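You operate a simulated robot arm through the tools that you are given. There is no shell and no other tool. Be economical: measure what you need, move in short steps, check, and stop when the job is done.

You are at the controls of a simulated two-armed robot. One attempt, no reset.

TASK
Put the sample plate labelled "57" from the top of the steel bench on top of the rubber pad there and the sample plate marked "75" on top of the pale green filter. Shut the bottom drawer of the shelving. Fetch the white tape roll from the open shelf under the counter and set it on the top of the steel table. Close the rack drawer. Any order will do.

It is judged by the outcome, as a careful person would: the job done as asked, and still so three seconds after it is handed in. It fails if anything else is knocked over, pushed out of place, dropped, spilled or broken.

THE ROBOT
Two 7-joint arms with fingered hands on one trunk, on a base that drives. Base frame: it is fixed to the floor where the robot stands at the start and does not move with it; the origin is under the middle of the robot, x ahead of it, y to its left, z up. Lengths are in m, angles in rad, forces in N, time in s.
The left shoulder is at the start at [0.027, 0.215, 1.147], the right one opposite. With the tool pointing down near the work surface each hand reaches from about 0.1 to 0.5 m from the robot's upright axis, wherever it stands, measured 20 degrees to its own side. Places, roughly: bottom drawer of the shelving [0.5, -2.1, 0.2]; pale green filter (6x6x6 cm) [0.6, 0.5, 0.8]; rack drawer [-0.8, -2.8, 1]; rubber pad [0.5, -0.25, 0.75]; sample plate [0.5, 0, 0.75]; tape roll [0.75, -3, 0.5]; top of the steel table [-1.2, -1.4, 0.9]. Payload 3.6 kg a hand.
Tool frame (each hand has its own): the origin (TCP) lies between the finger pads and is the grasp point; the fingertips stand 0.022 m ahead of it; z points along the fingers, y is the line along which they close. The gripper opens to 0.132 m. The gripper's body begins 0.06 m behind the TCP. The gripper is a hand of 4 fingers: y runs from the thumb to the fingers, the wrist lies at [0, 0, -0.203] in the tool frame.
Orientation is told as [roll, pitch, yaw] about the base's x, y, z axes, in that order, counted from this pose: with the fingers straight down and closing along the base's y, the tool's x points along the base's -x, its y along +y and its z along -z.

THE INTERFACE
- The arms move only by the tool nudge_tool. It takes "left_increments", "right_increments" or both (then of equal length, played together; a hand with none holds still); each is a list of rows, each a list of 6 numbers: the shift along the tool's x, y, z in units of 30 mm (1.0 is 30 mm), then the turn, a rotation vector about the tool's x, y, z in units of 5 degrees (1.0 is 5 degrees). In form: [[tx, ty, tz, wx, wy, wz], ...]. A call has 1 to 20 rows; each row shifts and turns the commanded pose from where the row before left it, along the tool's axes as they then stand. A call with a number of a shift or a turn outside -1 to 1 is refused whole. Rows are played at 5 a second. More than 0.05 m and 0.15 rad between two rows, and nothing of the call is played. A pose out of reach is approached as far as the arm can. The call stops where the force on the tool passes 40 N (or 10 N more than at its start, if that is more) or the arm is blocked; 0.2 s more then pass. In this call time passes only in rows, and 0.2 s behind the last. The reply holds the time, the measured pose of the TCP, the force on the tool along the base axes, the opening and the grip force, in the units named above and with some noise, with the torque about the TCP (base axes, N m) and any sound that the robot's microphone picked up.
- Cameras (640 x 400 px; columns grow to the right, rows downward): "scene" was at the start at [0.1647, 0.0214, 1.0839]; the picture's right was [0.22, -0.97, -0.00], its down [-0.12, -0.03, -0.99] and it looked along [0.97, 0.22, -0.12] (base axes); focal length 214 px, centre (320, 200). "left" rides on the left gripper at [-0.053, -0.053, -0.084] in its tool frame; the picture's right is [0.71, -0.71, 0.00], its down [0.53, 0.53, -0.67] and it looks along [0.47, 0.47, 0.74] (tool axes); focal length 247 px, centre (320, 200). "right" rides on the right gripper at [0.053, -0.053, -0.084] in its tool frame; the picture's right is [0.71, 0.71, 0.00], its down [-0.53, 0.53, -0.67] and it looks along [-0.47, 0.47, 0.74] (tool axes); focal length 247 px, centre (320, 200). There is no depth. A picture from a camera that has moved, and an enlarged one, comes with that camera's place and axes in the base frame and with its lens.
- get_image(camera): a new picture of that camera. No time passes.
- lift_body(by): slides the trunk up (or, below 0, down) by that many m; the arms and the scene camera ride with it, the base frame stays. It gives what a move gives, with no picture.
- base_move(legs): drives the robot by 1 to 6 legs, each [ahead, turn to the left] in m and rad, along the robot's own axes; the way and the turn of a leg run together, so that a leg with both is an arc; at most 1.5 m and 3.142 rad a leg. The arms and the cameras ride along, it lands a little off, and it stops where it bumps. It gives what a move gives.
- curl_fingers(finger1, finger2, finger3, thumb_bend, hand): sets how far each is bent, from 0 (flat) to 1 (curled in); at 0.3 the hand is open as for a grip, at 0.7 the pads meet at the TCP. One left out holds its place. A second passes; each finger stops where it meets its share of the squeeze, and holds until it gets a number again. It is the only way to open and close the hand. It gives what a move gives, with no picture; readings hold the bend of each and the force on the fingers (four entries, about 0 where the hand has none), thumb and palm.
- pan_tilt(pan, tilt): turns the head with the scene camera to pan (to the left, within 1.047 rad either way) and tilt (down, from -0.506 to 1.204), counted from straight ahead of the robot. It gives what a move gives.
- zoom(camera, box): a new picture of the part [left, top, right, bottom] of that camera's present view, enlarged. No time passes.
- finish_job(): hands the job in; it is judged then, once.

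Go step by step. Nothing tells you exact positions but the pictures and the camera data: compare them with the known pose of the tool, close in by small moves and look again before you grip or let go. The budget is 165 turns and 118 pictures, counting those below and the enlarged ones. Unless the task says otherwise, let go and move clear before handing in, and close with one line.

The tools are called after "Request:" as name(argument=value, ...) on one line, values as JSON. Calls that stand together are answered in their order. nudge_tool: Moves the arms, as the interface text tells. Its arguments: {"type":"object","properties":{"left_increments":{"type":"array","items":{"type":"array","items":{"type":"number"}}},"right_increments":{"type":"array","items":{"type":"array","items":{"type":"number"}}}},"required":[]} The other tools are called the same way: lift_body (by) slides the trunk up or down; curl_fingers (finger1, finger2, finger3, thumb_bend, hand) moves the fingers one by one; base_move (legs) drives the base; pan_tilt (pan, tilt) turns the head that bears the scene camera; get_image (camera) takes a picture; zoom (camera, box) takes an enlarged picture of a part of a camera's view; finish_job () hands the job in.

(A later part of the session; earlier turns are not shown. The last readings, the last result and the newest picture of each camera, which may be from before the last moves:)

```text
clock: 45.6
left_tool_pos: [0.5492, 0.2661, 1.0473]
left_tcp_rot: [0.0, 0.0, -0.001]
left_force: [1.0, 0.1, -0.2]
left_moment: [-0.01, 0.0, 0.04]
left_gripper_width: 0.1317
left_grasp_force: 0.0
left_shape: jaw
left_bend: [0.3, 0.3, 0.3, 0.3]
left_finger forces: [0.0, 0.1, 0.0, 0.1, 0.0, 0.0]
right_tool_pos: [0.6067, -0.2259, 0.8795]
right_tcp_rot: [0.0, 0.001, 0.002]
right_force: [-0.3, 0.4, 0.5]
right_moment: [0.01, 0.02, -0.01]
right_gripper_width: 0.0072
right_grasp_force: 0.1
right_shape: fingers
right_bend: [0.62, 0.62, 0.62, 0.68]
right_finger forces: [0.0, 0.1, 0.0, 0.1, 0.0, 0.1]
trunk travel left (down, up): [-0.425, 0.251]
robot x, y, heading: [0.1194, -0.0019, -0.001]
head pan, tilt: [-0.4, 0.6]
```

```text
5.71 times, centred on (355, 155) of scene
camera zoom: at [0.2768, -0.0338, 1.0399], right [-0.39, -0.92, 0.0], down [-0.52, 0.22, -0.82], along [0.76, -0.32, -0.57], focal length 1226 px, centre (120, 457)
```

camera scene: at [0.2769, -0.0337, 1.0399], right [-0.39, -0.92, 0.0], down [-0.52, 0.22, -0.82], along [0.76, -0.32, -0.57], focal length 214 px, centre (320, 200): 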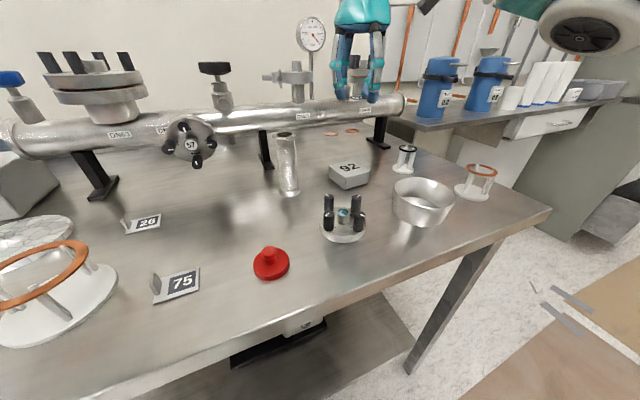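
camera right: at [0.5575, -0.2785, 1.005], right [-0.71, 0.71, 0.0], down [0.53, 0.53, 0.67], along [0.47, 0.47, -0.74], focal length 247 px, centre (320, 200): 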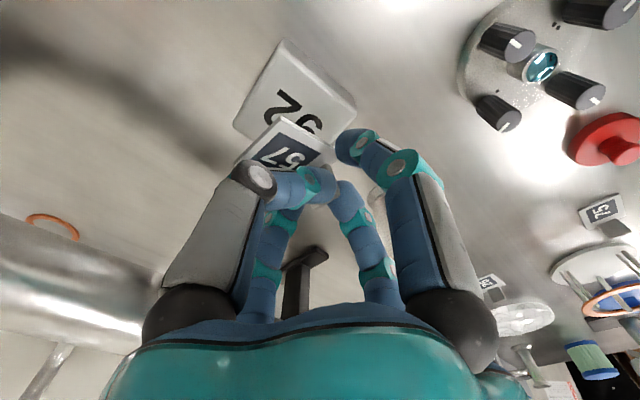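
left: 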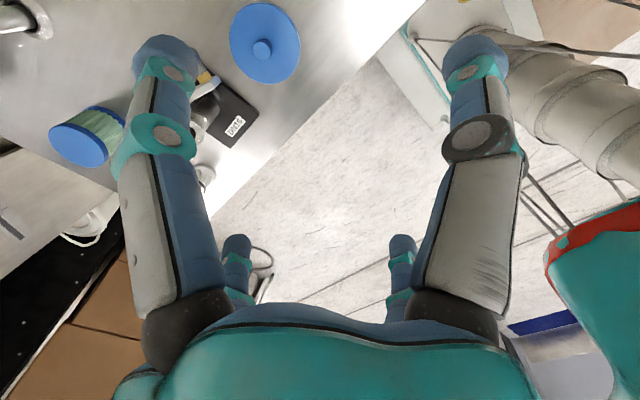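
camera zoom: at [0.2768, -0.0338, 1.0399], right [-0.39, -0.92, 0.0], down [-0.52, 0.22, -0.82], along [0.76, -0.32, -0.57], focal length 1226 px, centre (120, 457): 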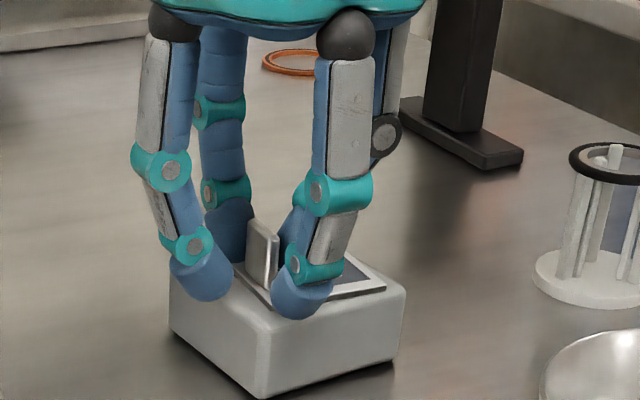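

Plate 57 now lies flat on the pad. I'll rise straight up and check.

Request:
nudge_tool(right_increments=[[0, 0, -0.4, 0, 0, 0], [0, 0, -0.9, 0, 0, 0], [0, 0, -1, 0, 0, 0], [0, 0, -1, 0, 0, 0], [0, 0, -1, 0, 0, 0], [0, 0, -1, 0, 0, 0], [0.5, 0, -1, 0, 0, 0], [0.9, 0, -1, 0, 0, 0], [0.9, 0, 0, 0, 0, 0], [0.9, 0, 0, 0, 0, 0]])

Request:
zoom(camera="scene", box=[300, 120, 460, 220])

```text
clock: 47.8
left_tool_pos: [0.549, 0.2675, 1.0482]
left_tcp_rot: [0.0, 0.0, -0.001]
left_force: [-0.8, -0.9, 0.5]
left_moment: [0.02, 0.0, 0.02]
left_gripper_width: 0.1321
left_grasp_force: 0.1
left_shape: jaw
left_bend: [0.3, 0.3, 0.3, 0.3]
left_finger forces: [0.1, 0.1, 0.1, 0.0, 0.1, 0.0]
right_tool_pos: [0.5115, -0.2259, 1.0992]
right_tcp_rot: [0.0, 0.001, 0.0]
right_force: [-0.3, -0.2, -0.1]
right_moment: [-0.03, 0.0, 0.01]
right_gripper_width: 0.0071
right_grasp_force: 0.1
right_shape: fingers
right_bend: [0.62, 0.62, 0.62, 0.68]
right_finger forces: [0.0, 0.1, 0.1, 0.0, 0.0, 0.0]
trunk travel left (down, up): [-0.425, 0.251]
robot x, y, heading: [0.1208, -0.0011, 0.0]
head pan, tilt: [-0.4, 0.6]
```

```text
4.00 times, centred on (380, 170) of scene
camera zoom: at [0.2763, -0.0339, 1.0399], right [-0.39, -0.92, 0.0], down [-0.52, 0.22, -0.82], along [0.76, -0.32, -0.57], focal length 858 px, centre (80, 320)
```

zoom: 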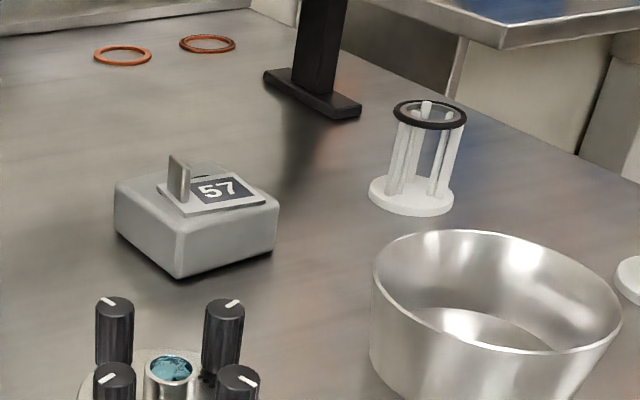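

Plate 57 is done. Next is plate 75 with the left hand, so I'll move above it with the fingers pre-shaped.

Request:
curl_fingers(hand="left", finger1=0.62, finger2=0.54, finger3=0.62, thumb_bend=0.54)

Request:
nudge_tool(left_increments=[[0.353, -0.91, 0, 0, 0, 0], [0.353, -0.91, 0, 0, 0, 0], [0.353, -0.91, 0, 0, 0, 0], [0.353, -0.91, 0, 0, 0, 0], [0.353, -0.91, 0, 0, 0, 0], [0.353, -0.91, 0, 0, 0, 0], [0.353, -0.91, 0, 0, 0, 0], [0, 0, 1, 0, 0, 0], [0, 0, 1, 0, 0, 0], [0, 0, 1, 0, 0, 0]])

Request:
get_image(camera="left")

```text
clock: 48.8
left_tool_pos: [0.5487, 0.2672, 1.0472]
left_tcp_rot: [0.0, 0.001, -0.002]
left_force: [0.0, -0.2, 0.0]
left_moment: [-0.02, -0.02, 0.01]
left_gripper_width: 0.0233
left_grasp_force: 0.1
left_shape: fingers
left_bend: [0.62, 0.54, 0.62, 0.54]
left_finger forces: [0.1, 0.0, 0.0, 0.1, 0.1, 0.1]
right_tool_pos: [0.5124, -0.2261, 1.0988]
right_tcp_rot: [-0.001, 0.002, 0.001]
right_force: [1.1, 0.4, 0.6]
right_moment: [0.01, -0.01, 0.0]
right_gripper_width: 0.0072
right_grasp_force: 0.0
right_shape: fingers
right_bend: [0.62, 0.62, 0.62, 0.68]
right_finger forces: [0.0, 0.0, 0.1, 0.0, 0.0, 0.1]
trunk travel left (down, up): [-0.425, 0.251]
robot x, y, heading: [0.1209, 0.0019, 0.001]
head pan, tilt: [-0.4, 0.6]
```

```text
clock: 51.0
left_tool_pos: [0.4742, 0.0754, 0.957]
left_tcp_rot: [0.0, 0.0, -0.003]
left_force: [0.0, -0.1, -0.3]
left_moment: [0.03, -0.03, 0.0]
left_gripper_width: 0.0235
left_grasp_force: 0.1
left_shape: fingers
left_bend: [0.62, 0.54, 0.62, 0.54]
left_finger forces: [0.1, 0.1, 0.0, 0.0, 0.1, 0.0]
right_tool_pos: [0.5125, -0.2256, 1.0993]
right_tcp_rot: [0.0, 0.0, 0.001]
right_force: [0.2, 0.2, 1.2]
right_moment: [0.01, 0.01, 0.01]
right_gripper_width: 0.0071
right_grasp_force: 0.1
right_shape: fingers
right_bend: [0.62, 0.62, 0.62, 0.68]
right_finger forces: [0.0, 0.0, 0.0, 0.0, 0.0, 0.0]
trunk travel left (down, up): [-0.425, 0.251]
robot x, y, heading: [0.1215, 0.0024, -0.001]
head pan, tilt: [-0.4, 0.6]
```

```text
62 pictures are left
camera left: at [0.5272, 0.0218, 1.0418], right [-0.71, -0.71, 0.0], down [-0.52, 0.53, 0.67], along [-0.47, 0.47, -0.74], focal length 247 px, centre (320, 200)
```

left: 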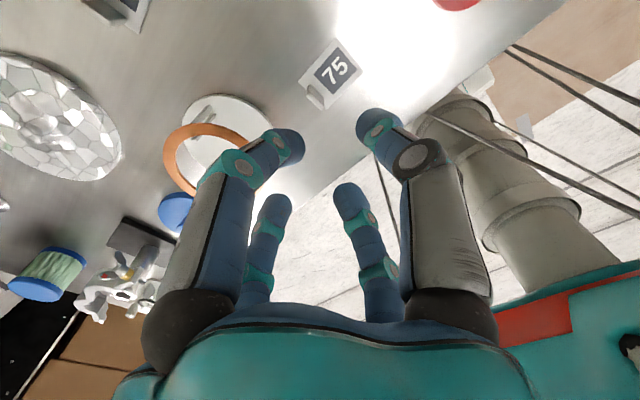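

Request:
nudge_tool(left_increments=[[-0.13, 0, 0.8, 0, 0, 0], [0, 0, 0.8, 0, 0, 0], [0, 0, 0.8, 0, 0, 0]])

Request:
zoom(camera="left", box=[210, 80, 430, 217])

```text
clock: 51.8
left_tool_pos: [0.4783, 0.0759, 0.8861]
left_tcp_rot: [-0.001, 0.0, -0.001]
left_force: [0.2, -0.2, 0.7]
left_moment: [-0.02, -0.03, -0.01]
left_gripper_width: 0.0231
left_grasp_force: 0.2
left_shape: fingers
left_bend: [0.62, 0.54, 0.62, 0.54]
left_finger forces: [0.0, 0.0, 0.0, 0.0, 0.0, 0.0]
right_tool_pos: [0.5131, -0.2259, 1.0988]
right_tcp_rot: [0.001, 0.003, 0.001]
right_force: [0.6, 0.7, 0.4]
right_moment: [0.0, 0.01, 0.01]
right_gripper_width: 0.0071
right_grasp_force: 0.0
right_shape: fingers
right_bend: [0.62, 0.62, 0.62, 0.68]
right_finger forces: [0.0, 0.1, 0.0, 0.0, 0.0, 0.0]
trunk travel left (down, up): [-0.425, 0.251]
robot x, y, heading: [0.1222, 0.004, -0.007]
head pan, tilt: [-0.4, 0.6]
```

```text
2.91 times, centred on (320, 148) of left
camera zoom: at [0.5312, 0.0221, 0.9697], right [-0.71, -0.71, 0.0], down [-0.52, 0.53, 0.67], along [-0.47, 0.47, -0.74], focal length 718 px, centre (320, 350)
```

zoom: 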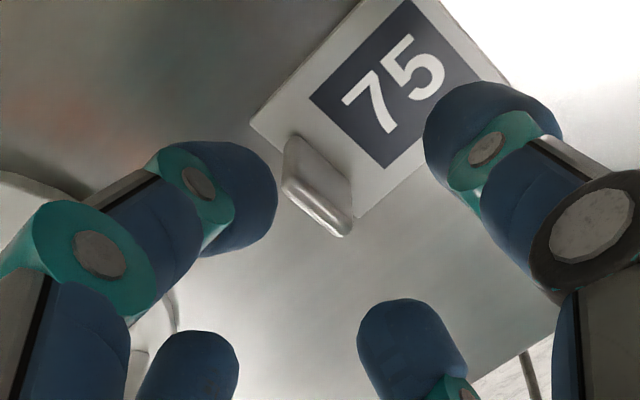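

Aligned to within about 1 mm. I'll lower and pinch gently.

Request:
nudge_tool(left_increments=[[0, -0.04, 0.5, 0, 0, 0], [0, 0, 0.5, 0, 0, 0], [0, 0, 0.12, 0, 0, 0]])

Request:
curl_fingers(hand="left", finger2=0.76, thumb_bend=0.75)

Request:
nudge_tool(left_increments=[[0, 0, -0.4, 0, 0, 0], [0, 0, -0.6, 0, 0, 0]])

Request:
zoom(camera="left", box=[180, 60, 460, 235])

```text
clock: 52.6
left_tool_pos: [0.478, 0.0728, 0.8529]
left_tcp_rot: [-0.001, 0.001, -0.002]
left_force: [-0.1, -0.1, 2.0]
left_moment: [-0.07, -0.03, -0.01]
left_gripper_width: 0.0231
left_grasp_force: 0.5
left_shape: fingers
left_bend: [0.62, 0.54, 0.62, 0.54]
left_finger forces: [0.0, 0.1, 0.0, 0.0, 1.7, 0.1]
right_tool_pos: [0.5125, -0.2256, 1.099]
right_tcp_rot: [-0.002, 0.002, -0.001]
right_force: [-0.4, -0.5, 0.0]
right_moment: [-0.03, -0.02, -0.03]
right_gripper_width: 0.007
right_grasp_force: 0.0
right_shape: fingers
right_bend: [0.62, 0.62, 0.62, 0.68]
right_finger forces: [0.0, 0.0, 0.0, 0.0, 0.0, 0.1]
trunk travel left (down, up): [-0.425, 0.251]
robot x, y, heading: [0.118, -0.0006, 0.005]
head pan, tilt: [-0.4, 0.6]
```

```text
clock: 53.6
left_tool_pos: [0.4782, 0.0749, 0.8528]
left_tcp_rot: [0.0, 0.001, -0.002]
left_force: [0.5, -0.3, -0.3]
left_moment: [0.03, -0.01, -0.01]
left_gripper_width: 0.0062
left_grasp_force: 5.9
left_shape: fingers
left_bend: [0.62, 0.73, 0.62, 0.72]
left_finger forces: [0.0, 5.6, 0.0, 0.0, 5.8, 0.0]
right_tool_pos: [0.5123, -0.2258, 1.0989]
right_tcp_rot: [-0.001, 0.003, -0.001]
right_force: [-0.4, -0.4, 0.3]
right_moment: [0.02, 0.03, -0.02]
right_gripper_width: 0.0073
right_grasp_force: 0.0
right_shape: fingers
right_bend: [0.62, 0.62, 0.62, 0.68]
right_finger forces: [0.0, 0.0, 0.0, 0.1, 0.0, 0.1]
trunk travel left (down, up): [-0.425, 0.251]
robot x, y, heading: [0.1219, -0.0005, -0.002]
head pan, tilt: [-0.4, 0.6]
```

```text
clock: 54.2
left_tool_pos: [0.4785, 0.0757, 0.8809]
left_tcp_rot: [0.001, -0.001, -0.002]
left_force: [0.4, -0.4, -0.4]
left_moment: [-0.02, -0.03, -0.02]
left_gripper_width: 0.0063
left_grasp_force: 6.4
left_shape: fingers
left_bend: [0.62, 0.73, 0.62, 0.72]
left_finger forces: [0.0, 5.8, 0.0, 0.1, 5.8, 0.0]
right_tool_pos: [0.513, -0.2255, 1.0982]
right_tcp_rot: [0.0, 0.002, -0.001]
right_force: [0.3, 0.4, 0.0]
right_moment: [-0.05, 0.0, 0.02]
right_gripper_width: 0.0071
right_grasp_force: 0.0
right_shape: fingers
right_bend: [0.62, 0.62, 0.62, 0.68]
right_finger forces: [0.1, 0.1, 0.0, 0.0, 0.0, 0.0]
trunk travel left (down, up): [-0.425, 0.251]
robot x, y, heading: [0.1229, 0.0007, 0.001]
head pan, tilt: [-0.4, 0.6]
```

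```text
2.29 times, centred on (320, 148) of left
camera zoom: at [0.5313, 0.0216, 0.9667], right [-0.71, -0.71, 0.0], down [-0.52, 0.53, 0.67], along [-0.47, 0.47, -0.74], focal length 564 px, centre (320, 320)
```

zoom: 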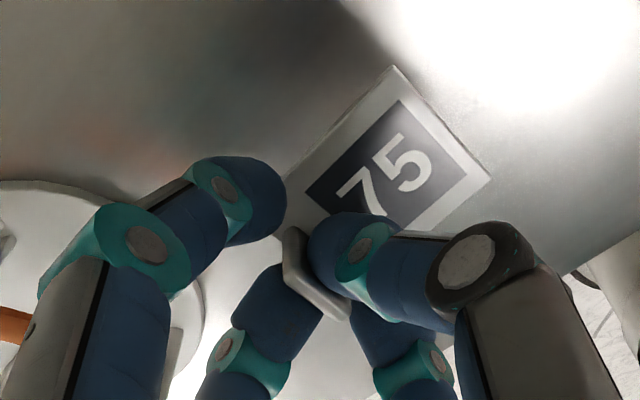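

Plate 75 is held level by its fin. I'll raise it and look left to check the floor and the filter before driving.

Request:
nudge_tool(left_increments=[[0, 0, -0.8, 0, 0, 0], [0, 0, -0.9, 0, 0, 0], [0, 0, -0.9, 0, 0, 0], [0, 0, -0.9, 0, 0, 0], [0, 0, -0.9, 0, 0, 0], [0, 0, -0.9, 0, 0, 0], [0.6, 0.3, -0.9, 0, 0, 0], [0.6, 0.3, 0, 0, 0, 0], [0.6, 0.3, 0, 0, 0, 0]])

Request:
pan_tilt(pan=1.0, tilt=0.5)

Request:
get_image(camera="scene")

```text
clock: 56.2
left_tool_pos: [0.4235, 0.102, 1.0686]
left_tcp_rot: [0.0, 0.001, 0.0]
left_force: [0.8, -0.3, 0.1]
left_moment: [0.01, 0.01, -0.01]
left_gripper_width: 0.0063
left_grasp_force: 5.4
left_shape: fingers
left_bend: [0.62, 0.73, 0.62, 0.72]
left_finger forces: [0.0, 5.7, 0.0, 0.0, 5.8, 0.0]
right_tool_pos: [0.5118, -0.2265, 1.0994]
right_tcp_rot: [-0.002, 0.001, 0.0]
right_force: [-0.3, 0.7, 0.3]
right_moment: [-0.01, 0.0, 0.01]
right_gripper_width: 0.0073
right_grasp_force: 0.0
right_shape: fingers
right_bend: [0.62, 0.62, 0.62, 0.68]
right_finger forces: [0.0, 0.0, 0.1, 0.0, 0.1, 0.0]
trunk travel left (down, up): [-0.425, 0.251]
robot x, y, heading: [0.1199, 0.0003, 0.003]
head pan, tilt: [-0.4, 0.6]
```

```text
clock: 57.7
left_tool_pos: [0.4251, 0.1018, 1.0685]
left_tcp_rot: [-0.001, -0.001, -0.002]
left_force: [-0.3, -0.3, -0.9]
left_moment: [0.01, -0.04, -0.01]
left_gripper_width: 0.0061
left_grasp_force: 6.0
left_shape: fingers
left_bend: [0.62, 0.73, 0.62, 0.72]
left_finger forces: [0.0, 5.7, 0.1, 0.1, 5.8, 0.0]
right_tool_pos: [0.513, -0.2266, 1.0989]
right_tcp_rot: [0.0, 0.003, 0.002]
right_force: [-0.7, 0.6, 0.6]
right_moment: [-0.02, 0.0, -0.03]
right_gripper_width: 0.0071
right_grasp_force: 0.1
right_shape: fingers
right_bend: [0.62, 0.62, 0.62, 0.68]
right_finger forces: [0.1, 0.0, 0.0, 0.1, 0.0, 0.0]
trunk travel left (down, up): [-0.425, 0.251]
robot x, y, heading: [0.1226, 0.0013, -0.001]
head pan, tilt: [1.0, 0.499]
```

```text
59 pictures are left
camera scene: at [0.2446, 0.0771, 1.049], right [0.84, -0.54, 0.0], down [-0.26, -0.4, -0.88], along [0.47, 0.74, -0.48], focal length 214 px, centre (320, 200)
```

scene: 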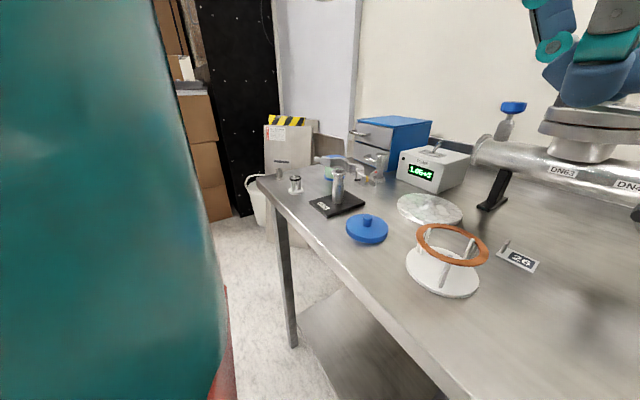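

The floor to the left is clear. I'll turn left, drive about 0.32 m along the bench, and turn back to face the filter.

Request:
base_move(legs=[[0, 1.57], [0.32, 0], [0, -1.37]])

Request:
pan_tilt(pan=0.1, tilt=0.6)

Request:
get_image(camera="scene")

Request:
get_image(camera="left")

```text
clock: 62.0
left_tool_pos: [0.0186, 0.3072, 1.0678]
left_tcp_rot: [-0.003, 0.001, 1.562]
left_force: [-0.3, -0.9, 0.1]
left_moment: [0.01, -0.02, 0.01]
left_gripper_width: 0.0058
left_grasp_force: 5.9
left_shape: fingers
left_bend: [0.62, 0.73, 0.62, 0.72]
left_finger forces: [0.0, 5.8, 0.0, 0.0, 5.9, 0.0]
right_tool_pos: [0.3473, 0.3932, 1.1002]
right_tcp_rot: [-0.003, -0.001, 1.556]
right_force: [-0.3, 0.8, 0.3]
right_moment: [0.0, -0.05, 0.01]
right_gripper_width: 0.0068
right_grasp_force: 0.1
right_shape: fingers
right_bend: [0.62, 0.62, 0.62, 0.68]
right_finger forces: [0.1, 0.0, 0.0, 0.0, 0.1, 0.1]
trunk travel left (down, up): [-0.425, 0.251]
robot x, y, heading: [0.1569, 0.0012, 1.555]
head pan, tilt: [1.0, 0.499]
stopped in leg 1: the robot was blocked; the commanded pose is now the measured one
```

```text
clock: 63.2
left_tool_pos: [0.022, 0.307, 1.0689]
left_tcp_rot: [0.0, 0.002, 1.56]
left_force: [0.3, 0.0, -0.3]
left_moment: [-0.02, 0.0, -0.02]
left_gripper_width: 0.0059
left_grasp_force: 5.8
left_shape: fingers
left_bend: [0.62, 0.73, 0.62, 0.72]
left_finger forces: [0.0, 5.8, 0.1, 0.1, 6.0, 0.1]
right_tool_pos: [0.3515, 0.3946, 1.0992]
right_tcp_rot: [-0.003, 0.003, 1.557]
right_force: [0.4, 0.8, -0.3]
right_moment: [0.0, -0.01, 0.0]
right_gripper_width: 0.0068
right_grasp_force: 0.1
right_shape: fingers
right_bend: [0.62, 0.62, 0.62, 0.68]
right_finger forces: [0.0, 0.0, 0.0, 0.1, 0.0, 0.0]
trunk travel left (down, up): [-0.425, 0.251]
robot x, y, heading: [0.1632, 0.0055, 1.556]
head pan, tilt: [0.099, 0.6]
```

```text
58 pictures are left
camera scene: at [0.1541, 0.1683, 1.0399], right [1.0, 0.09, 0.0], down [0.05, -0.56, -0.82], along [-0.07, 0.82, -0.57], focal length 214 px, centre (320, 200)
```

scene: 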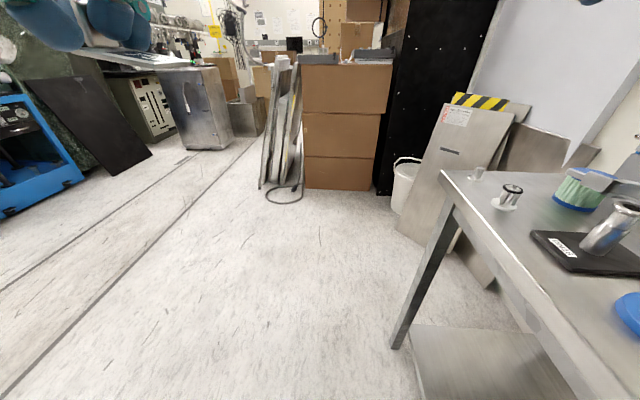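

```text
57 pictures are left
camera left: at [0.0755, 0.3604, 1.1537], right [0.7, -0.71, 0.0], down [-0.53, -0.52, 0.67], along [-0.48, -0.47, -0.74], focal length 247 px, centre (320, 200)
```

left: 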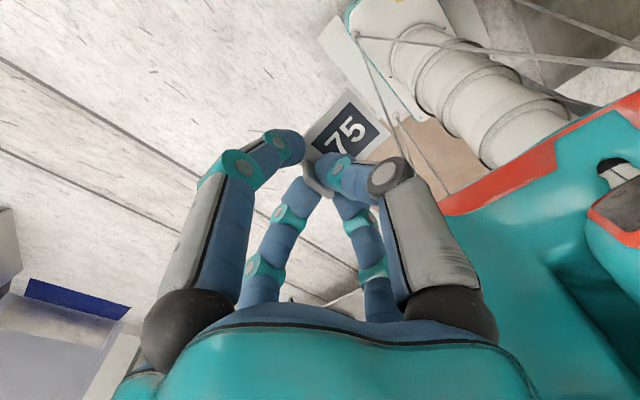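

The turn was stopped just short by something near the bench edge, and the plate is still held. I'll angle slightly away from the bench, drive along it, and turn back at more distance.

Request:
base_move(legs=[[0.12, 0.2], [0.27, 0.1], [0, -1.6]])

Request:
get_image(camera="scene")

```text
clock: 68.7
left_tool_pos: [0.2234, 0.696, 1.0702]
left_tcp_rot: [0.001, 0.003, 0.727]
left_force: [0.1, -0.5, -0.9]
left_moment: [0.01, 0.0, 0.02]
left_gripper_width: 0.0063
left_grasp_force: 5.4
left_shape: fingers
left_bend: [0.62, 0.73, 0.62, 0.72]
left_finger forces: [0.0, 5.5, 0.0, 0.0, 5.4, 0.0]
right_tool_pos: [0.5075, 0.5091, 1.0995]
right_tcp_rot: [0.002, 0.001, 0.725]
right_force: [0.2, -0.3, 0.7]
right_moment: [0.03, 0.03, -0.01]
right_gripper_width: 0.0067
right_grasp_force: 0.0
right_shape: fingers
right_bend: [0.62, 0.62, 0.62, 0.68]
right_finger forces: [0.0, 0.0, 0.1, 0.1, 0.0, 0.0]
trunk travel left (down, up): [-0.425, 0.251]
robot x, y, heading: [0.056, 0.4283, 0.686]
head pan, tilt: [0.099, 0.6]
stopped in leg 3: the robot was blocked; the commanded pose is now the measured one
```

```text
56 pictures are left
camera scene: at [0.1779, 0.5315, 1.0398], right [0.7, -0.71, 0.0], down [-0.4, -0.4, -0.82], along [0.58, 0.58, -0.57], focal length 214 px, centre (320, 200)
```

scene: 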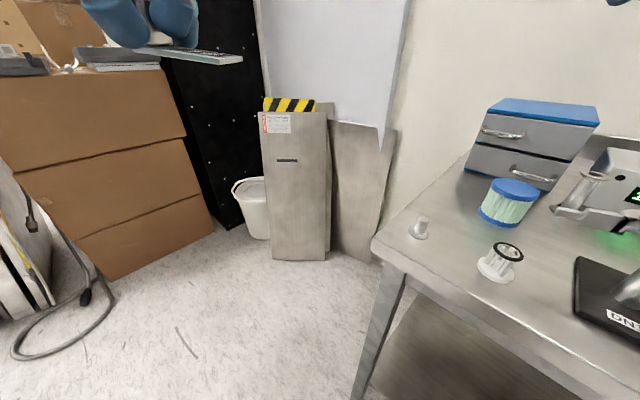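

The turn was blocked again near the bench's front-left corner. From this view the filter is at about (0.556, 0.518). I'll back off a little, turn right, then ease forward.

Request:
base_move(legs=[[-0.14, 0], [0, -0.55], [0.1, 0]])

Request:
pan_tilt(pan=0.0, tilt=0.6)

Request:
get_image(camera="scene")

```text
clock: 72.3
left_tool_pos: [0.3346, 0.4953, 1.0692]
left_tcp_rot: [0.002, 0.001, 0.182]
left_force: [0.0, 0.1, -0.8]
left_moment: [0.02, 0.0, -0.01]
left_gripper_width: 0.0061
left_grasp_force: 5.8
left_shape: fingers
left_bend: [0.62, 0.73, 0.62, 0.72]
left_finger forces: [0.0, 5.4, 0.0, 0.1, 5.6, 0.1]
right_tool_pos: [0.482, 0.1878, 1.0996]
right_tcp_rot: [0.0, 0.002, 0.179]
right_force: [0.4, -0.1, -0.6]
right_moment: [0.02, 0.04, 0.01]
right_gripper_width: 0.0067
right_grasp_force: 0.1
right_shape: fingers
right_bend: [0.62, 0.62, 0.62, 0.68]
right_finger forces: [0.0, 0.1, 0.0, 0.0, 0.0, 0.0]
trunk travel left (down, up): [-0.425, 0.251]
robot x, y, heading: [0.046, 0.3643, 0.141]
head pan, tilt: [0.099, 0.6]
```

```text
clock: 73.0
left_tool_pos: [0.3343, 0.4975, 1.07]
left_tcp_rot: [0.001, 0.002, 0.183]
left_force: [0.3, 0.1, 0.2]
left_moment: [0.0, -0.01, 0.01]
left_gripper_width: 0.006
left_grasp_force: 5.8
left_shape: fingers
left_bend: [0.62, 0.73, 0.62, 0.71]
left_finger forces: [0.0, 5.6, 0.0, 0.0, 5.5, 0.0]
right_tool_pos: [0.4806, 0.1907, 1.1009]
right_tcp_rot: [-0.002, -0.001, 0.178]
right_force: [-1.1, 0.6, -0.2]
right_moment: [0.02, -0.05, -0.02]
right_gripper_width: 0.0071
right_grasp_force: 0.0
right_shape: fingers
right_bend: [0.62, 0.62, 0.62, 0.68]
right_finger forces: [0.0, 0.0, 0.0, 0.0, 0.0, 0.0]
trunk travel left (down, up): [-0.425, 0.251]
robot x, y, heading: [0.046, 0.3692, 0.142]
head pan, tilt: [0.0, 0.6]
```

```text
55 pictures are left
camera scene: at [0.2085, 0.3897, 1.0399], right [0.14, -0.99, 0.0], down [-0.56, -0.08, -0.82], along [0.82, 0.12, -0.57], focal length 214 px, centre (320, 200)
```

scene: 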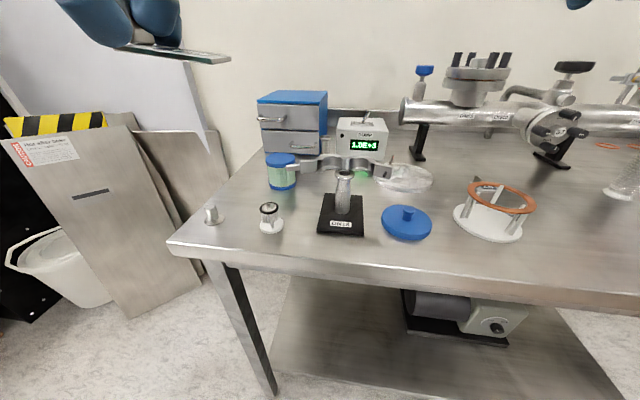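

Request:
zoom(camera="scene", box=[240, 130, 400, 230])

```text
4.00 times, centred on (320, 180) of scene
camera zoom: at [0.2085, 0.3897, 1.0399], right [0.14, -0.99, 0.0], down [-0.56, -0.08, -0.82], along [0.82, 0.12, -0.57], focal length 858 px, centre (320, 280)
```

zoom: 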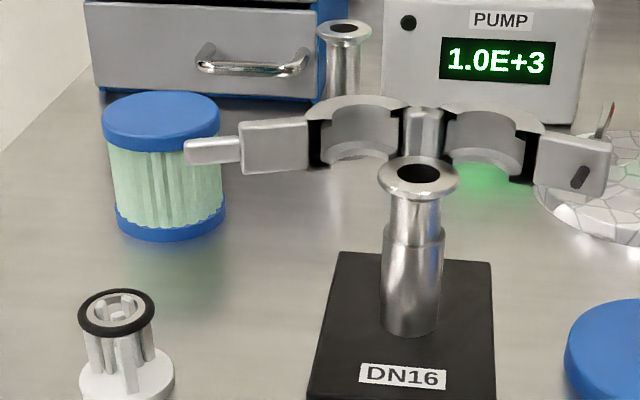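

By triangulation the clamp handle's tip is at about (0.489, 0.48, 0.90), in front of the filter, which sits at about (0.559, 0.515) with its top near 0.88. The hand can come down behind the handle. I'll move over the filter at height.

Request:
nudge_tool(left_increments=[[-0.934, -0.018, 0, 0, 0, 0], [-0.934, -0.018, 0, 0, 0, 0], [-0.934, -0.018, 0, 0, 0, 0], [-0.934, -0.018, 0, 0, 0, 0], [-0.934, -0.018, 0, 0, 0, 0], [-0.934, -0.018, 0, 0, 0, 0], [-0.934, -0.018, 0, 0, 0, 0], [-0.934, -0.018, 0, 0, 0, 0], [0, 0, 0.9, 0, 0, 0], [0, 0, 0.9, 0, 0, 0]])

Request:
get_image(camera="left")

Request:
get_image(camera="scene")

```text
clock: 75.2
left_tool_pos: [0.5557, 0.5336, 1.0154]
left_tcp_rot: [0.001, 0.003, 0.18]
left_force: [0.3, 0.2, -0.5]
left_moment: [0.04, -0.02, 0.01]
left_gripper_width: 0.0058
left_grasp_force: 5.2
left_shape: fingers
left_bend: [0.62, 0.73, 0.62, 0.72]
left_finger forces: [0.0, 5.2, 0.0, 0.1, 5.3, 0.1]
right_tool_pos: [0.4812, 0.1905, 1.1009]
right_tcp_rot: [-0.001, 0.002, 0.178]
right_force: [-0.5, 0.1, 0.6]
right_moment: [0.02, 0.0, 0.0]
right_gripper_width: 0.0067
right_grasp_force: 0.0
right_shape: fingers
right_bend: [0.62, 0.62, 0.62, 0.68]
right_finger forces: [0.0, 0.0, 0.0, 0.1, 0.0, 0.0]
trunk travel left (down, up): [-0.425, 0.251]
robot x, y, heading: [0.0485, 0.3662, 0.135]
head pan, tilt: [0.0, 0.6]
```

```text
53 pictures are left
camera left: at [0.6177, 0.491, 1.1011], right [-0.57, -0.82, 0.0], down [-0.61, 0.42, 0.67], along [-0.55, 0.38, -0.74], focal length 247 px, centre (320, 200)
```

left: 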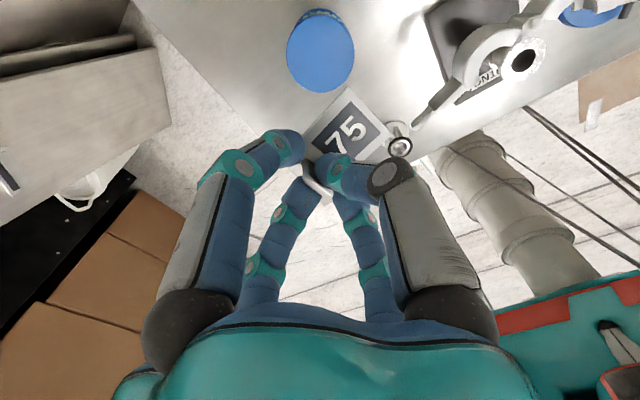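

```text
52 pictures are left
camera scene: at [0.2092, 0.3897, 1.0398], right [0.14, -0.99, 0.0], down [-0.56, -0.08, -0.82], along [0.82, 0.12, -0.57], focal length 214 px, centre (320, 200)
```

scene: 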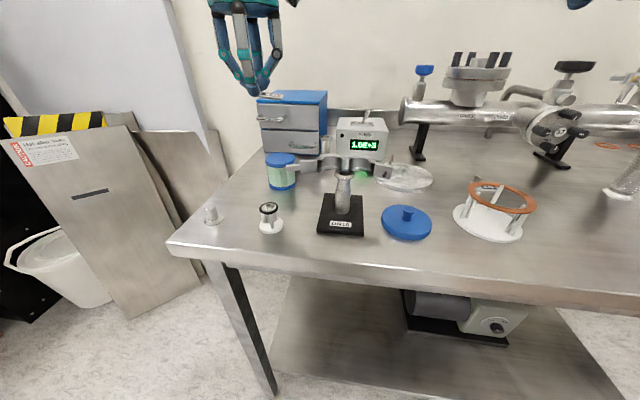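

Refined filter top: (0.579, 0.518, 0.872). I'll shift 2 cm forward and lower most of the way.

Request:
nudge_tool(left_increments=[[-0.68, 0, 0, 0, 0, 0], [0, 0, 0.9, 0, 0, 0], [0, 0, 0.9, 0, 0, 0], [0, 0, 0.9, 0, 0, 0]])

Request:
get_image(camera="left")

Request:
zoom(camera="scene", box=[220, 100, 360, 200])

```text
clock: 76.2
left_tool_pos: [0.575, 0.539, 0.9347]
left_tcp_rot: [-0.001, 0.002, 0.182]
left_force: [-0.4, 0.2, 0.0]
left_moment: [-0.01, 0.02, 0.02]
left_gripper_width: 0.006
left_grasp_force: 5.0
left_shape: fingers
left_bend: [0.62, 0.73, 0.62, 0.72]
left_finger forces: [0.1, 5.4, 0.0, 0.0, 5.3, 0.0]
right_tool_pos: [0.482, 0.1899, 1.0997]
right_tcp_rot: [0.0, 0.001, 0.177]
right_force: [0.2, 0.3, 0.5]
right_moment: [-0.02, -0.03, 0.02]
right_gripper_width: 0.0069
right_grasp_force: 0.1
right_shape: fingers
right_bend: [0.62, 0.62, 0.62, 0.68]
right_finger forces: [0.1, 0.0, 0.1, 0.1, 0.1, 0.1]
trunk travel left (down, up): [-0.425, 0.251]
robot x, y, heading: [0.0478, 0.3665, 0.146]
head pan, tilt: [0.0, 0.6]
```

```text
51 pictures are left
camera left: at [0.6371, 0.4958, 1.0199], right [-0.57, -0.82, 0.0], down [-0.61, 0.42, 0.67], along [-0.55, 0.38, -0.74], focal length 247 px, centre (320, 200)
```

left: 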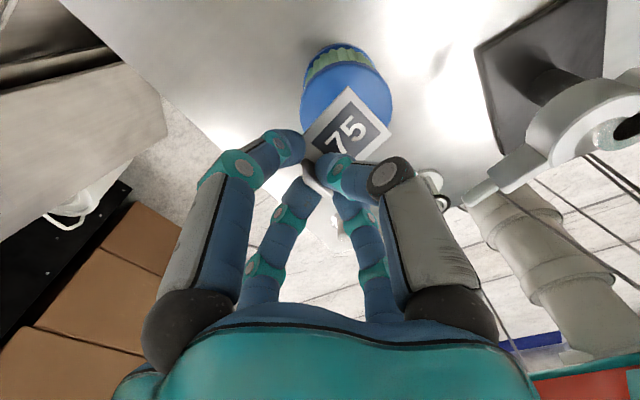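

```text
4.00 times, centred on (290, 150) of scene
camera zoom: at [0.2092, 0.3898, 1.0398], right [0.14, -0.99, 0.0], down [-0.56, -0.08, -0.82], along [0.82, 0.12, -0.57], focal length 858 px, centre (440, 400)
```

zoom: 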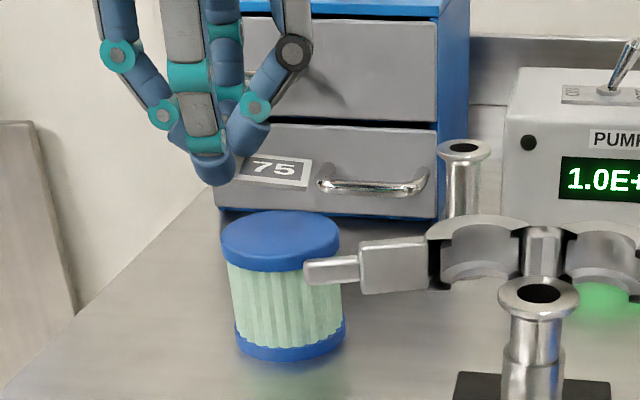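

Request:
nudge_tool(left_increments=[[-0.08, -0.12, 0, 0, 0, 0], [0, 0, 0.6, 0, 0, 0], [0, 0, 0.15, 0, 0, 0]])

Request:
zoom(camera="left", box=[220, 20, 460, 170])

Request:
zoom(camera="scene", box=[240, 110, 340, 190])

```text
clock: 77.0
left_tool_pos: [0.578, 0.534, 0.9124]
left_tcp_rot: [0.0, 0.003, 0.182]
left_force: [0.4, -0.6, -1.0]
left_moment: [-0.02, 0.04, 0.0]
left_gripper_width: 0.0058
left_grasp_force: 5.4
left_shape: fingers
left_bend: [0.62, 0.73, 0.62, 0.72]
left_finger forces: [0.0, 5.2, 0.1, 0.0, 5.3, 0.1]
right_tool_pos: [0.4812, 0.19, 1.1014]
right_tcp_rot: [0.0, 0.002, 0.178]
right_force: [1.1, -0.2, 0.3]
right_moment: [0.01, -0.01, 0.01]
right_gripper_width: 0.0071
right_grasp_force: 0.0
right_shape: fingers
right_bend: [0.62, 0.62, 0.62, 0.68]
right_finger forces: [0.1, 0.0, 0.0, 0.0, 0.0, 0.1]
trunk travel left (down, up): [-0.425, 0.251]
robot x, y, heading: [0.0472, 0.3653, 0.142]
head pan, tilt: [0.0, 0.6]
```

```text
2.67 times, centred on (340, 95) of left
camera zoom: at [0.64, 0.4918, 0.9973], right [-0.57, -0.82, 0.0], down [-0.61, 0.42, 0.67], along [-0.55, 0.38, -0.74], focal length 659 px, centre (267, 480)
```

zoom: 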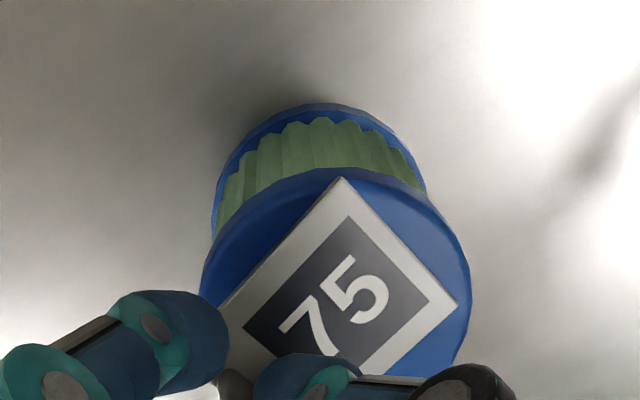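

```text
5.00 times, centred on (290, 150) of scene
camera zoom: at [0.209, 0.3896, 1.0399], right [0.14, -0.99, 0.0], down [-0.56, -0.08, -0.82], along [0.82, 0.12, -0.57], focal length 1072 px, centre (470, 450)
```

zoom: 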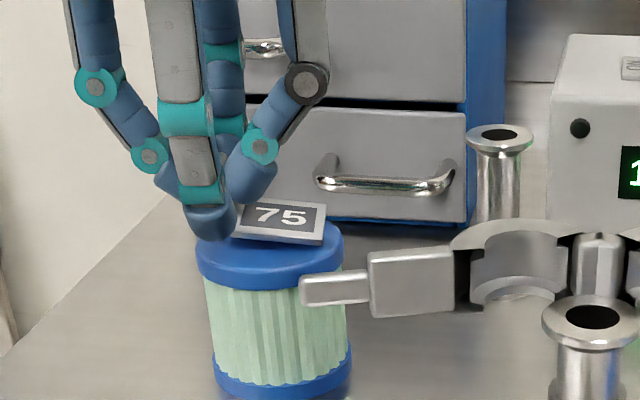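

Plate 75 is centred over the filter. I'll lower in 3 mm steps to contact.

Request:
nudge_tool(left_increments=[[0, 0, 0.1, 0, 0, 0], [0, 0, 0.1, 0, 0, 0], [0, 0, 0.07, 0, 0, 0]])

Request:
zoom(camera="scene", box=[240, 110, 340, 190])

```text
clock: 77.8
left_tool_pos: [0.5775, 0.5339, 0.9064]
left_tcp_rot: [0.0, 0.0, 0.183]
left_force: [0.5, 0.5, 3.2]
left_moment: [-0.06, 0.01, 0.01]
left_gripper_width: 0.0059
left_grasp_force: 6.6
left_shape: fingers
left_bend: [0.62, 0.73, 0.62, 0.72]
left_finger forces: [0.8, 6.4, 0.0, 0.1, 6.2, 0.0]
right_tool_pos: [0.4802, 0.1912, 1.1017]
right_tcp_rot: [0.0, 0.0, 0.178]
right_force: [-0.3, 0.0, 0.0]
right_moment: [0.0, -0.01, -0.02]
right_gripper_width: 0.007
right_grasp_force: 0.2
right_shape: fingers
right_bend: [0.62, 0.62, 0.62, 0.68]
right_finger forces: [0.1, 0.0, 0.0, 0.0, 0.1, 0.0]
trunk travel left (down, up): [-0.425, 0.251]
robot x, y, heading: [0.0463, 0.367, 0.145]
head pan, tilt: [0.0, 0.6]
```

```text
5.00 times, centred on (290, 150) of scene
camera zoom: at [0.2087, 0.3896, 1.04], right [0.14, -0.99, 0.0], down [-0.56, -0.08, -0.82], along [0.82, 0.12, -0.57], focal length 1072 px, centre (470, 450)
```

zoom: 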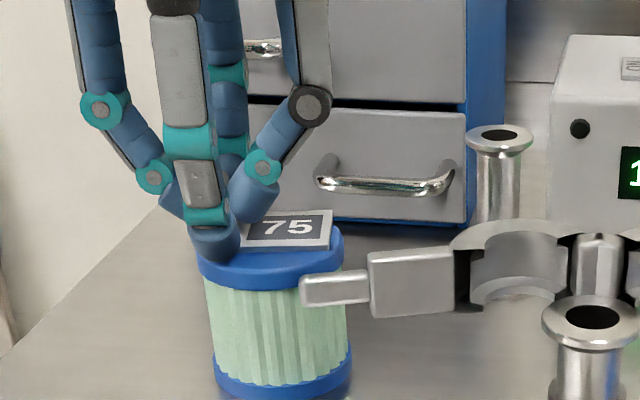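

Contact confirmed. I'll release slightly and rise straight up.

Request:
curl_fingers(hand="left", finger2=0.64, thumb_bend=0.66)

Request:
nudge_tool(left_increments=[[0, 0, -0.4, 0, 0, 0], [0, 0, -0.8, 0, 0, 0], [0, 0, -1, 0, 0, 0], [0, 0, -1, 0, 0, 0], [0, 0, -1, 0, 0, 0], [0, 0, -1, 0, 0, 0], [0, 0, -1, 0, 0, 0], [0.9, 0, 0, 0, 0, 0], [0.9, 0, 0, 0, 0, 0], [0.9, 0, 0, 0, 0, 0], [0.9, 0, 0, 0, 0, 0], [0.9, 0, 0, 0, 0, 0], [0.9, 0, 0, 0, 0, 0]])

Request:
get_image(camera="scene")

```text
clock: 78.8
left_tool_pos: [0.5788, 0.5346, 0.9058]
left_tcp_rot: [0.0, 0.0, 0.18]
left_force: [0.9, -1.1, 2.7]
left_moment: [-0.01, -0.07, -0.01]
left_gripper_width: 0.0082
left_grasp_force: 1.7
left_shape: fingers
left_bend: [0.62, 0.64, 0.62, 0.66]
left_finger forces: [2.6, 0.0, 0.1, 0.0, 0.1, 0.1]
right_tool_pos: [0.4818, 0.1901, 1.0999]
right_tcp_rot: [-0.001, 0.002, 0.177]
right_force: [-0.2, -0.1, -0.1]
right_moment: [-0.03, 0.0, -0.02]
right_gripper_width: 0.0072
right_grasp_force: 0.0
right_shape: fingers
right_bend: [0.62, 0.62, 0.62, 0.68]
right_finger forces: [0.0, 0.0, 0.0, 0.0, 0.0, 0.0]
trunk travel left (down, up): [-0.425, 0.251]
robot x, y, heading: [0.0461, 0.3648, 0.139]
head pan, tilt: [0.0, 0.6]
```

```text
clock: 81.6
left_tool_pos: [0.4188, 0.5058, 1.0904]
left_tcp_rot: [0.001, 0.001, 0.182]
left_force: [-0.5, -0.8, -0.6]
left_moment: [0.0, 0.0, -0.01]
left_gripper_width: 0.0086
left_grasp_force: 0.1
left_shape: fingers
left_bend: [0.62, 0.64, 0.62, 0.66]
left_finger forces: [0.0, 0.0, 0.0, 0.1, 0.0, 0.1]
right_tool_pos: [0.4807, 0.19, 1.0995]
right_tcp_rot: [-0.001, 0.0, 0.179]
right_force: [-0.1, 0.0, -0.1]
right_moment: [-0.03, 0.01, 0.01]
right_gripper_width: 0.0068
right_grasp_force: 0.0
right_shape: fingers
right_bend: [0.62, 0.62, 0.62, 0.68]
right_finger forces: [0.0, 0.0, 0.0, 0.0, 0.0, 0.0]
trunk travel left (down, up): [-0.425, 0.251]
robot x, y, heading: [0.048, 0.3656, 0.14]
head pan, tilt: [0.0, 0.6]
```

```text
46 pictures are left
camera scene: at [0.2086, 0.3896, 1.0399], right [0.14, -0.99, 0.0], down [-0.56, -0.08, -0.82], along [0.82, 0.12, -0.57], focal length 214 px, centre (320, 200)
```

scene: 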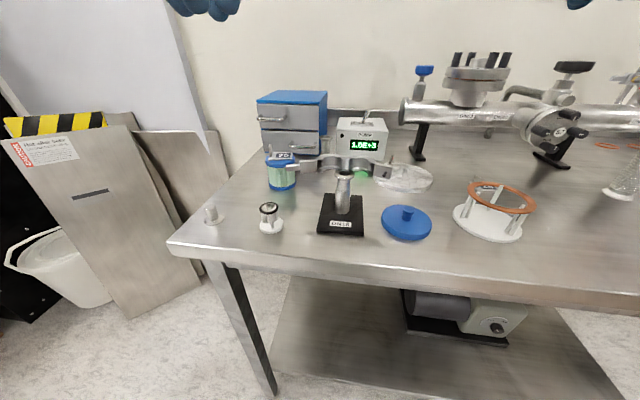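

Plate 75 sits on the filter. Next I back away from the bench, turn right and survey the room toward the shelving.

Request:
base_move(legs=[[-0.4, 0], [0, -1.4]])

Request:
pan_tilt(pan=0.1, tilt=0.35)

Request:
get_image(camera="scene")

```text
clock: 86.5
left_tool_pos: [-0.0214, 0.0851, 1.0916]
left_tcp_rot: [0.002, 0.002, -0.781]
left_force: [0.4, 0.3, -0.1]
left_moment: [0.0, 0.0, 0.01]
left_gripper_width: 0.0084
left_grasp_force: 0.1
left_shape: fingers
left_bend: [0.62, 0.64, 0.62, 0.66]
left_finger forces: [0.1, 0.0, 0.0, 0.1, 0.0, 0.0]
right_tool_pos: [-0.2443, -0.1469, 1.1009]
right_tcp_rot: [0.002, 0.001, -0.783]
right_force: [-0.6, 0.2, 0.3]
right_moment: [0.01, -0.06, -0.02]
right_gripper_width: 0.0069
right_grasp_force: 0.0
right_shape: fingers
right_bend: [0.62, 0.62, 0.62, 0.68]
right_finger forces: [0.0, 0.1, 0.0, 0.1, 0.0, 0.0]
trunk travel left (down, up): [-0.425, 0.251]
robot x, y, heading: [-0.3145, 0.3401, -0.864]
head pan, tilt: [0.0, 0.6]
stopped in leg 2: the robot was blocked; the commanded pose is now the measured one
```

```text
clock: 87.2
left_tool_pos: [-0.0198, 0.086, 1.0924]
left_tcp_rot: [0.0, 0.002, -0.781]
left_force: [0.7, -0.2, 0.2]
left_moment: [-0.04, 0.0, -0.01]
left_gripper_width: 0.0084
left_grasp_force: 0.0
left_shape: fingers
left_bend: [0.62, 0.64, 0.62, 0.66]
left_finger forces: [0.0, 0.0, 0.1, 0.1, 0.1, 0.1]
right_tool_pos: [-0.2432, -0.1451, 1.1013]
right_tcp_rot: [0.0, 0.002, -0.78]
right_force: [-0.7, -0.2, -0.2]
right_moment: [-0.02, 0.01, 0.02]
right_gripper_width: 0.007
right_grasp_force: 0.1
right_shape: fingers
right_bend: [0.62, 0.62, 0.62, 0.68]
right_finger forces: [0.1, 0.0, 0.0, 0.0, 0.1, 0.0]
trunk travel left (down, up): [-0.425, 0.251]
robot x, y, heading: [-0.3169, 0.3431, -0.859]
head pan, tilt: [0.099, 0.351]
```

```text
45 pictures are left
camera scene: at [-0.202, 0.2197, 1.0626], right [-0.69, -0.72, 0.0], down [-0.25, 0.24, -0.94], along [0.68, -0.65, -0.35], focal length 214 px, centre (320, 200)
```

scene: 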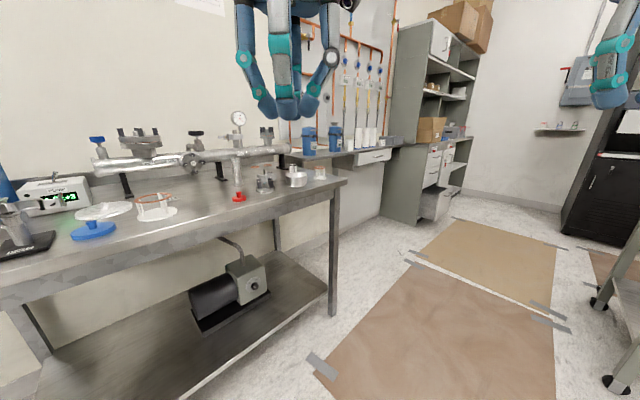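

The corridor toward the shelving runs along -y. The shelving's bottom drawer stands open near (0.5, -2.15, 0.2), and the steel table is on the right. I'll turn further and drive down the corridor.

Request:
base_move(legs=[[0, -0.55], [1.3, 0]])

Request:
pan_tilt(pan=0.3, tilt=0.35)

Request:
get_image(camera="scene")

```text
clock: 95.3
left_tool_pos: [0.011, -1.312, 1.0906]
left_tcp_rot: [0.0, 0.003, -1.33]
left_force: [0.3, -0.3, -0.2]
left_moment: [0.03, -0.02, 0.04]
left_gripper_width: 0.0084
left_grasp_force: 0.0
left_shape: fingers
left_bend: [0.62, 0.64, 0.62, 0.66]
left_finger forces: [0.0, 0.0, 0.1, 0.0, 0.1, 0.1]
right_tool_pos: [-0.3, -1.3923, 1.1028]
right_tcp_rot: [-0.001, 0.002, -1.329]
right_force: [-0.8, -0.2, -0.8]
right_moment: [0.0, -0.01, 0.0]
right_gripper_width: 0.0069
right_grasp_force: 0.1
right_shape: fingers
right_bend: [0.62, 0.62, 0.62, 0.68]
right_finger forces: [0.0, 0.0, 0.0, 0.0, 0.1, 0.1]
trunk travel left (down, up): [-0.425, 0.251]
robot x, y, heading: [-0.1097, -0.9426, -1.415]
head pan, tilt: [0.099, 0.351]
```

```text
clock: 96.1
left_tool_pos: [0.0113, -1.3113, 1.0912]
left_tcp_rot: [0.0, 0.001, -1.331]
left_force: [0.3, -1.0, 0.4]
left_moment: [-0.01, -0.01, -0.01]
left_gripper_width: 0.0082
left_grasp_force: 0.1
left_shape: fingers
left_bend: [0.62, 0.64, 0.62, 0.66]
left_finger forces: [0.0, 0.1, 0.1, 0.1, 0.0, 0.1]
right_tool_pos: [-0.3001, -1.3913, 1.101]
right_tcp_rot: [-0.001, 0.002, -1.33]
right_force: [-0.3, -1.2, 0.7]
right_moment: [0.01, 0.02, 0.0]
right_gripper_width: 0.007
right_grasp_force: 0.1
right_shape: fingers
right_bend: [0.62, 0.62, 0.62, 0.68]
right_finger forces: [0.1, 0.0, 0.0, 0.0, 0.0, 0.0]
trunk travel left (down, up): [-0.425, 0.251]
robot x, y, heading: [-0.1059, -0.9354, -1.414]
head pan, tilt: [0.3, 0.351]
```

```text
44 pictures are left
camera scene: at [-0.0561, -1.0964, 1.0626], right [-0.9, -0.44, 0.0], down [-0.15, 0.31, -0.94], along [0.42, -0.84, -0.34], focal length 214 px, centre (320, 200)
```

scene: 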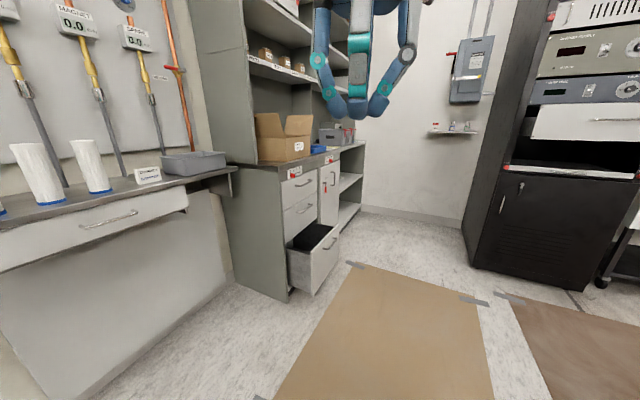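

I see the open drawer: its front is at x≈0.45, y about -2.02 to -2.4, z 0.05–0.25, and it slides in toward +x. The rack faces +y with its white drawer open near z≈1. I'll drive to stand in front of the bottom drawer.

Request:
base_move(legs=[[0, -0.25], [1.25, 0], [0, 1.6]])

Request:
pan_tilt(pan=0.0, tilt=0.7)

Request:
get_image(camera="scene")

```text
clock: 106.1
left_tool_pos: [0.159, -2.3062, 1.0932]
left_tcp_rot: [-0.003, 0.0, -0.37]
left_force: [1.0, -0.3, 0.1]
left_moment: [-0.04, 0.06, 0.0]
left_gripper_width: 0.008
left_grasp_force: 0.0
left_shape: fingers
left_bend: [0.62, 0.64, 0.62, 0.66]
left_finger forces: [0.1, 0.0, 0.0, 0.1, 0.0, 0.0]
right_tool_pos: [0.0446, -2.6075, 1.1028]
right_tcp_rot: [-0.003, 0.0, -0.372]
right_force: [0.8, 1.5, 0.2]
right_moment: [-0.01, 0.05, -0.03]
right_gripper_width: 0.007
right_grasp_force: 0.1
right_shape: fingers
right_bend: [0.62, 0.62, 0.62, 0.68]
right_finger forces: [0.0, 0.0, 0.0, 0.0, 0.0, 0.1]
trunk travel left (down, up): [-0.425, 0.251]
robot x, y, heading: [-0.2434, -2.2334, -0.413]
head pan, tilt: [0.3, 0.351]
stopped in leg 3: the robot was blocked; the commanded pose is now the measured one
```

```text
clock: 107.0
left_tool_pos: [0.1568, -2.3074, 1.0931]
left_tcp_rot: [0.0, 0.0, -0.372]
left_force: [0.3, -0.2, -0.4]
left_moment: [-0.01, 0.04, 0.02]
left_gripper_width: 0.0082
left_grasp_force: 0.1
left_shape: fingers
left_bend: [0.62, 0.64, 0.62, 0.66]
left_finger forces: [0.0, 0.0, 0.1, 0.1, 0.0, 0.0]
right_tool_pos: [0.0432, -2.6084, 1.1028]
right_tcp_rot: [0.0, 0.002, -0.373]
right_force: [-0.1, -1.0, -0.6]
right_moment: [-0.01, 0.01, 0.03]
right_gripper_width: 0.0069
right_grasp_force: 0.1
right_shape: fingers
right_bend: [0.62, 0.62, 0.62, 0.68]
right_finger forces: [0.1, 0.1, 0.1, 0.0, 0.0, 0.1]
trunk travel left (down, up): [-0.425, 0.251]
robot x, y, heading: [-0.2424, -2.2354, -0.415]
head pan, tilt: [0.0, 0.7]
```

```text
43 pictures are left
camera scene: at [-0.0965, -2.2995, 1.0313], right [-0.4, -0.92, 0.0], down [-0.59, 0.26, -0.76], along [0.7, -0.31, -0.64], focal length 214 px, centre (320, 200)
```

scene: 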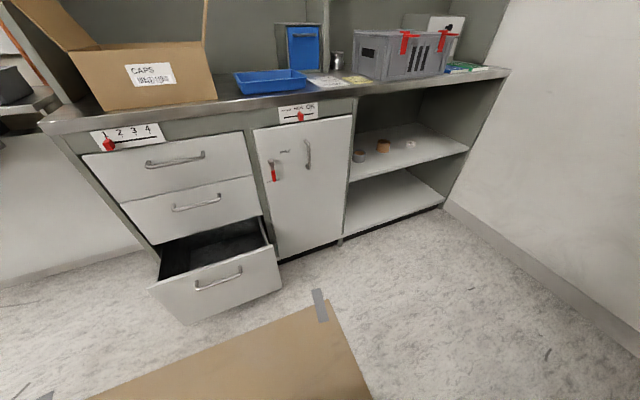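

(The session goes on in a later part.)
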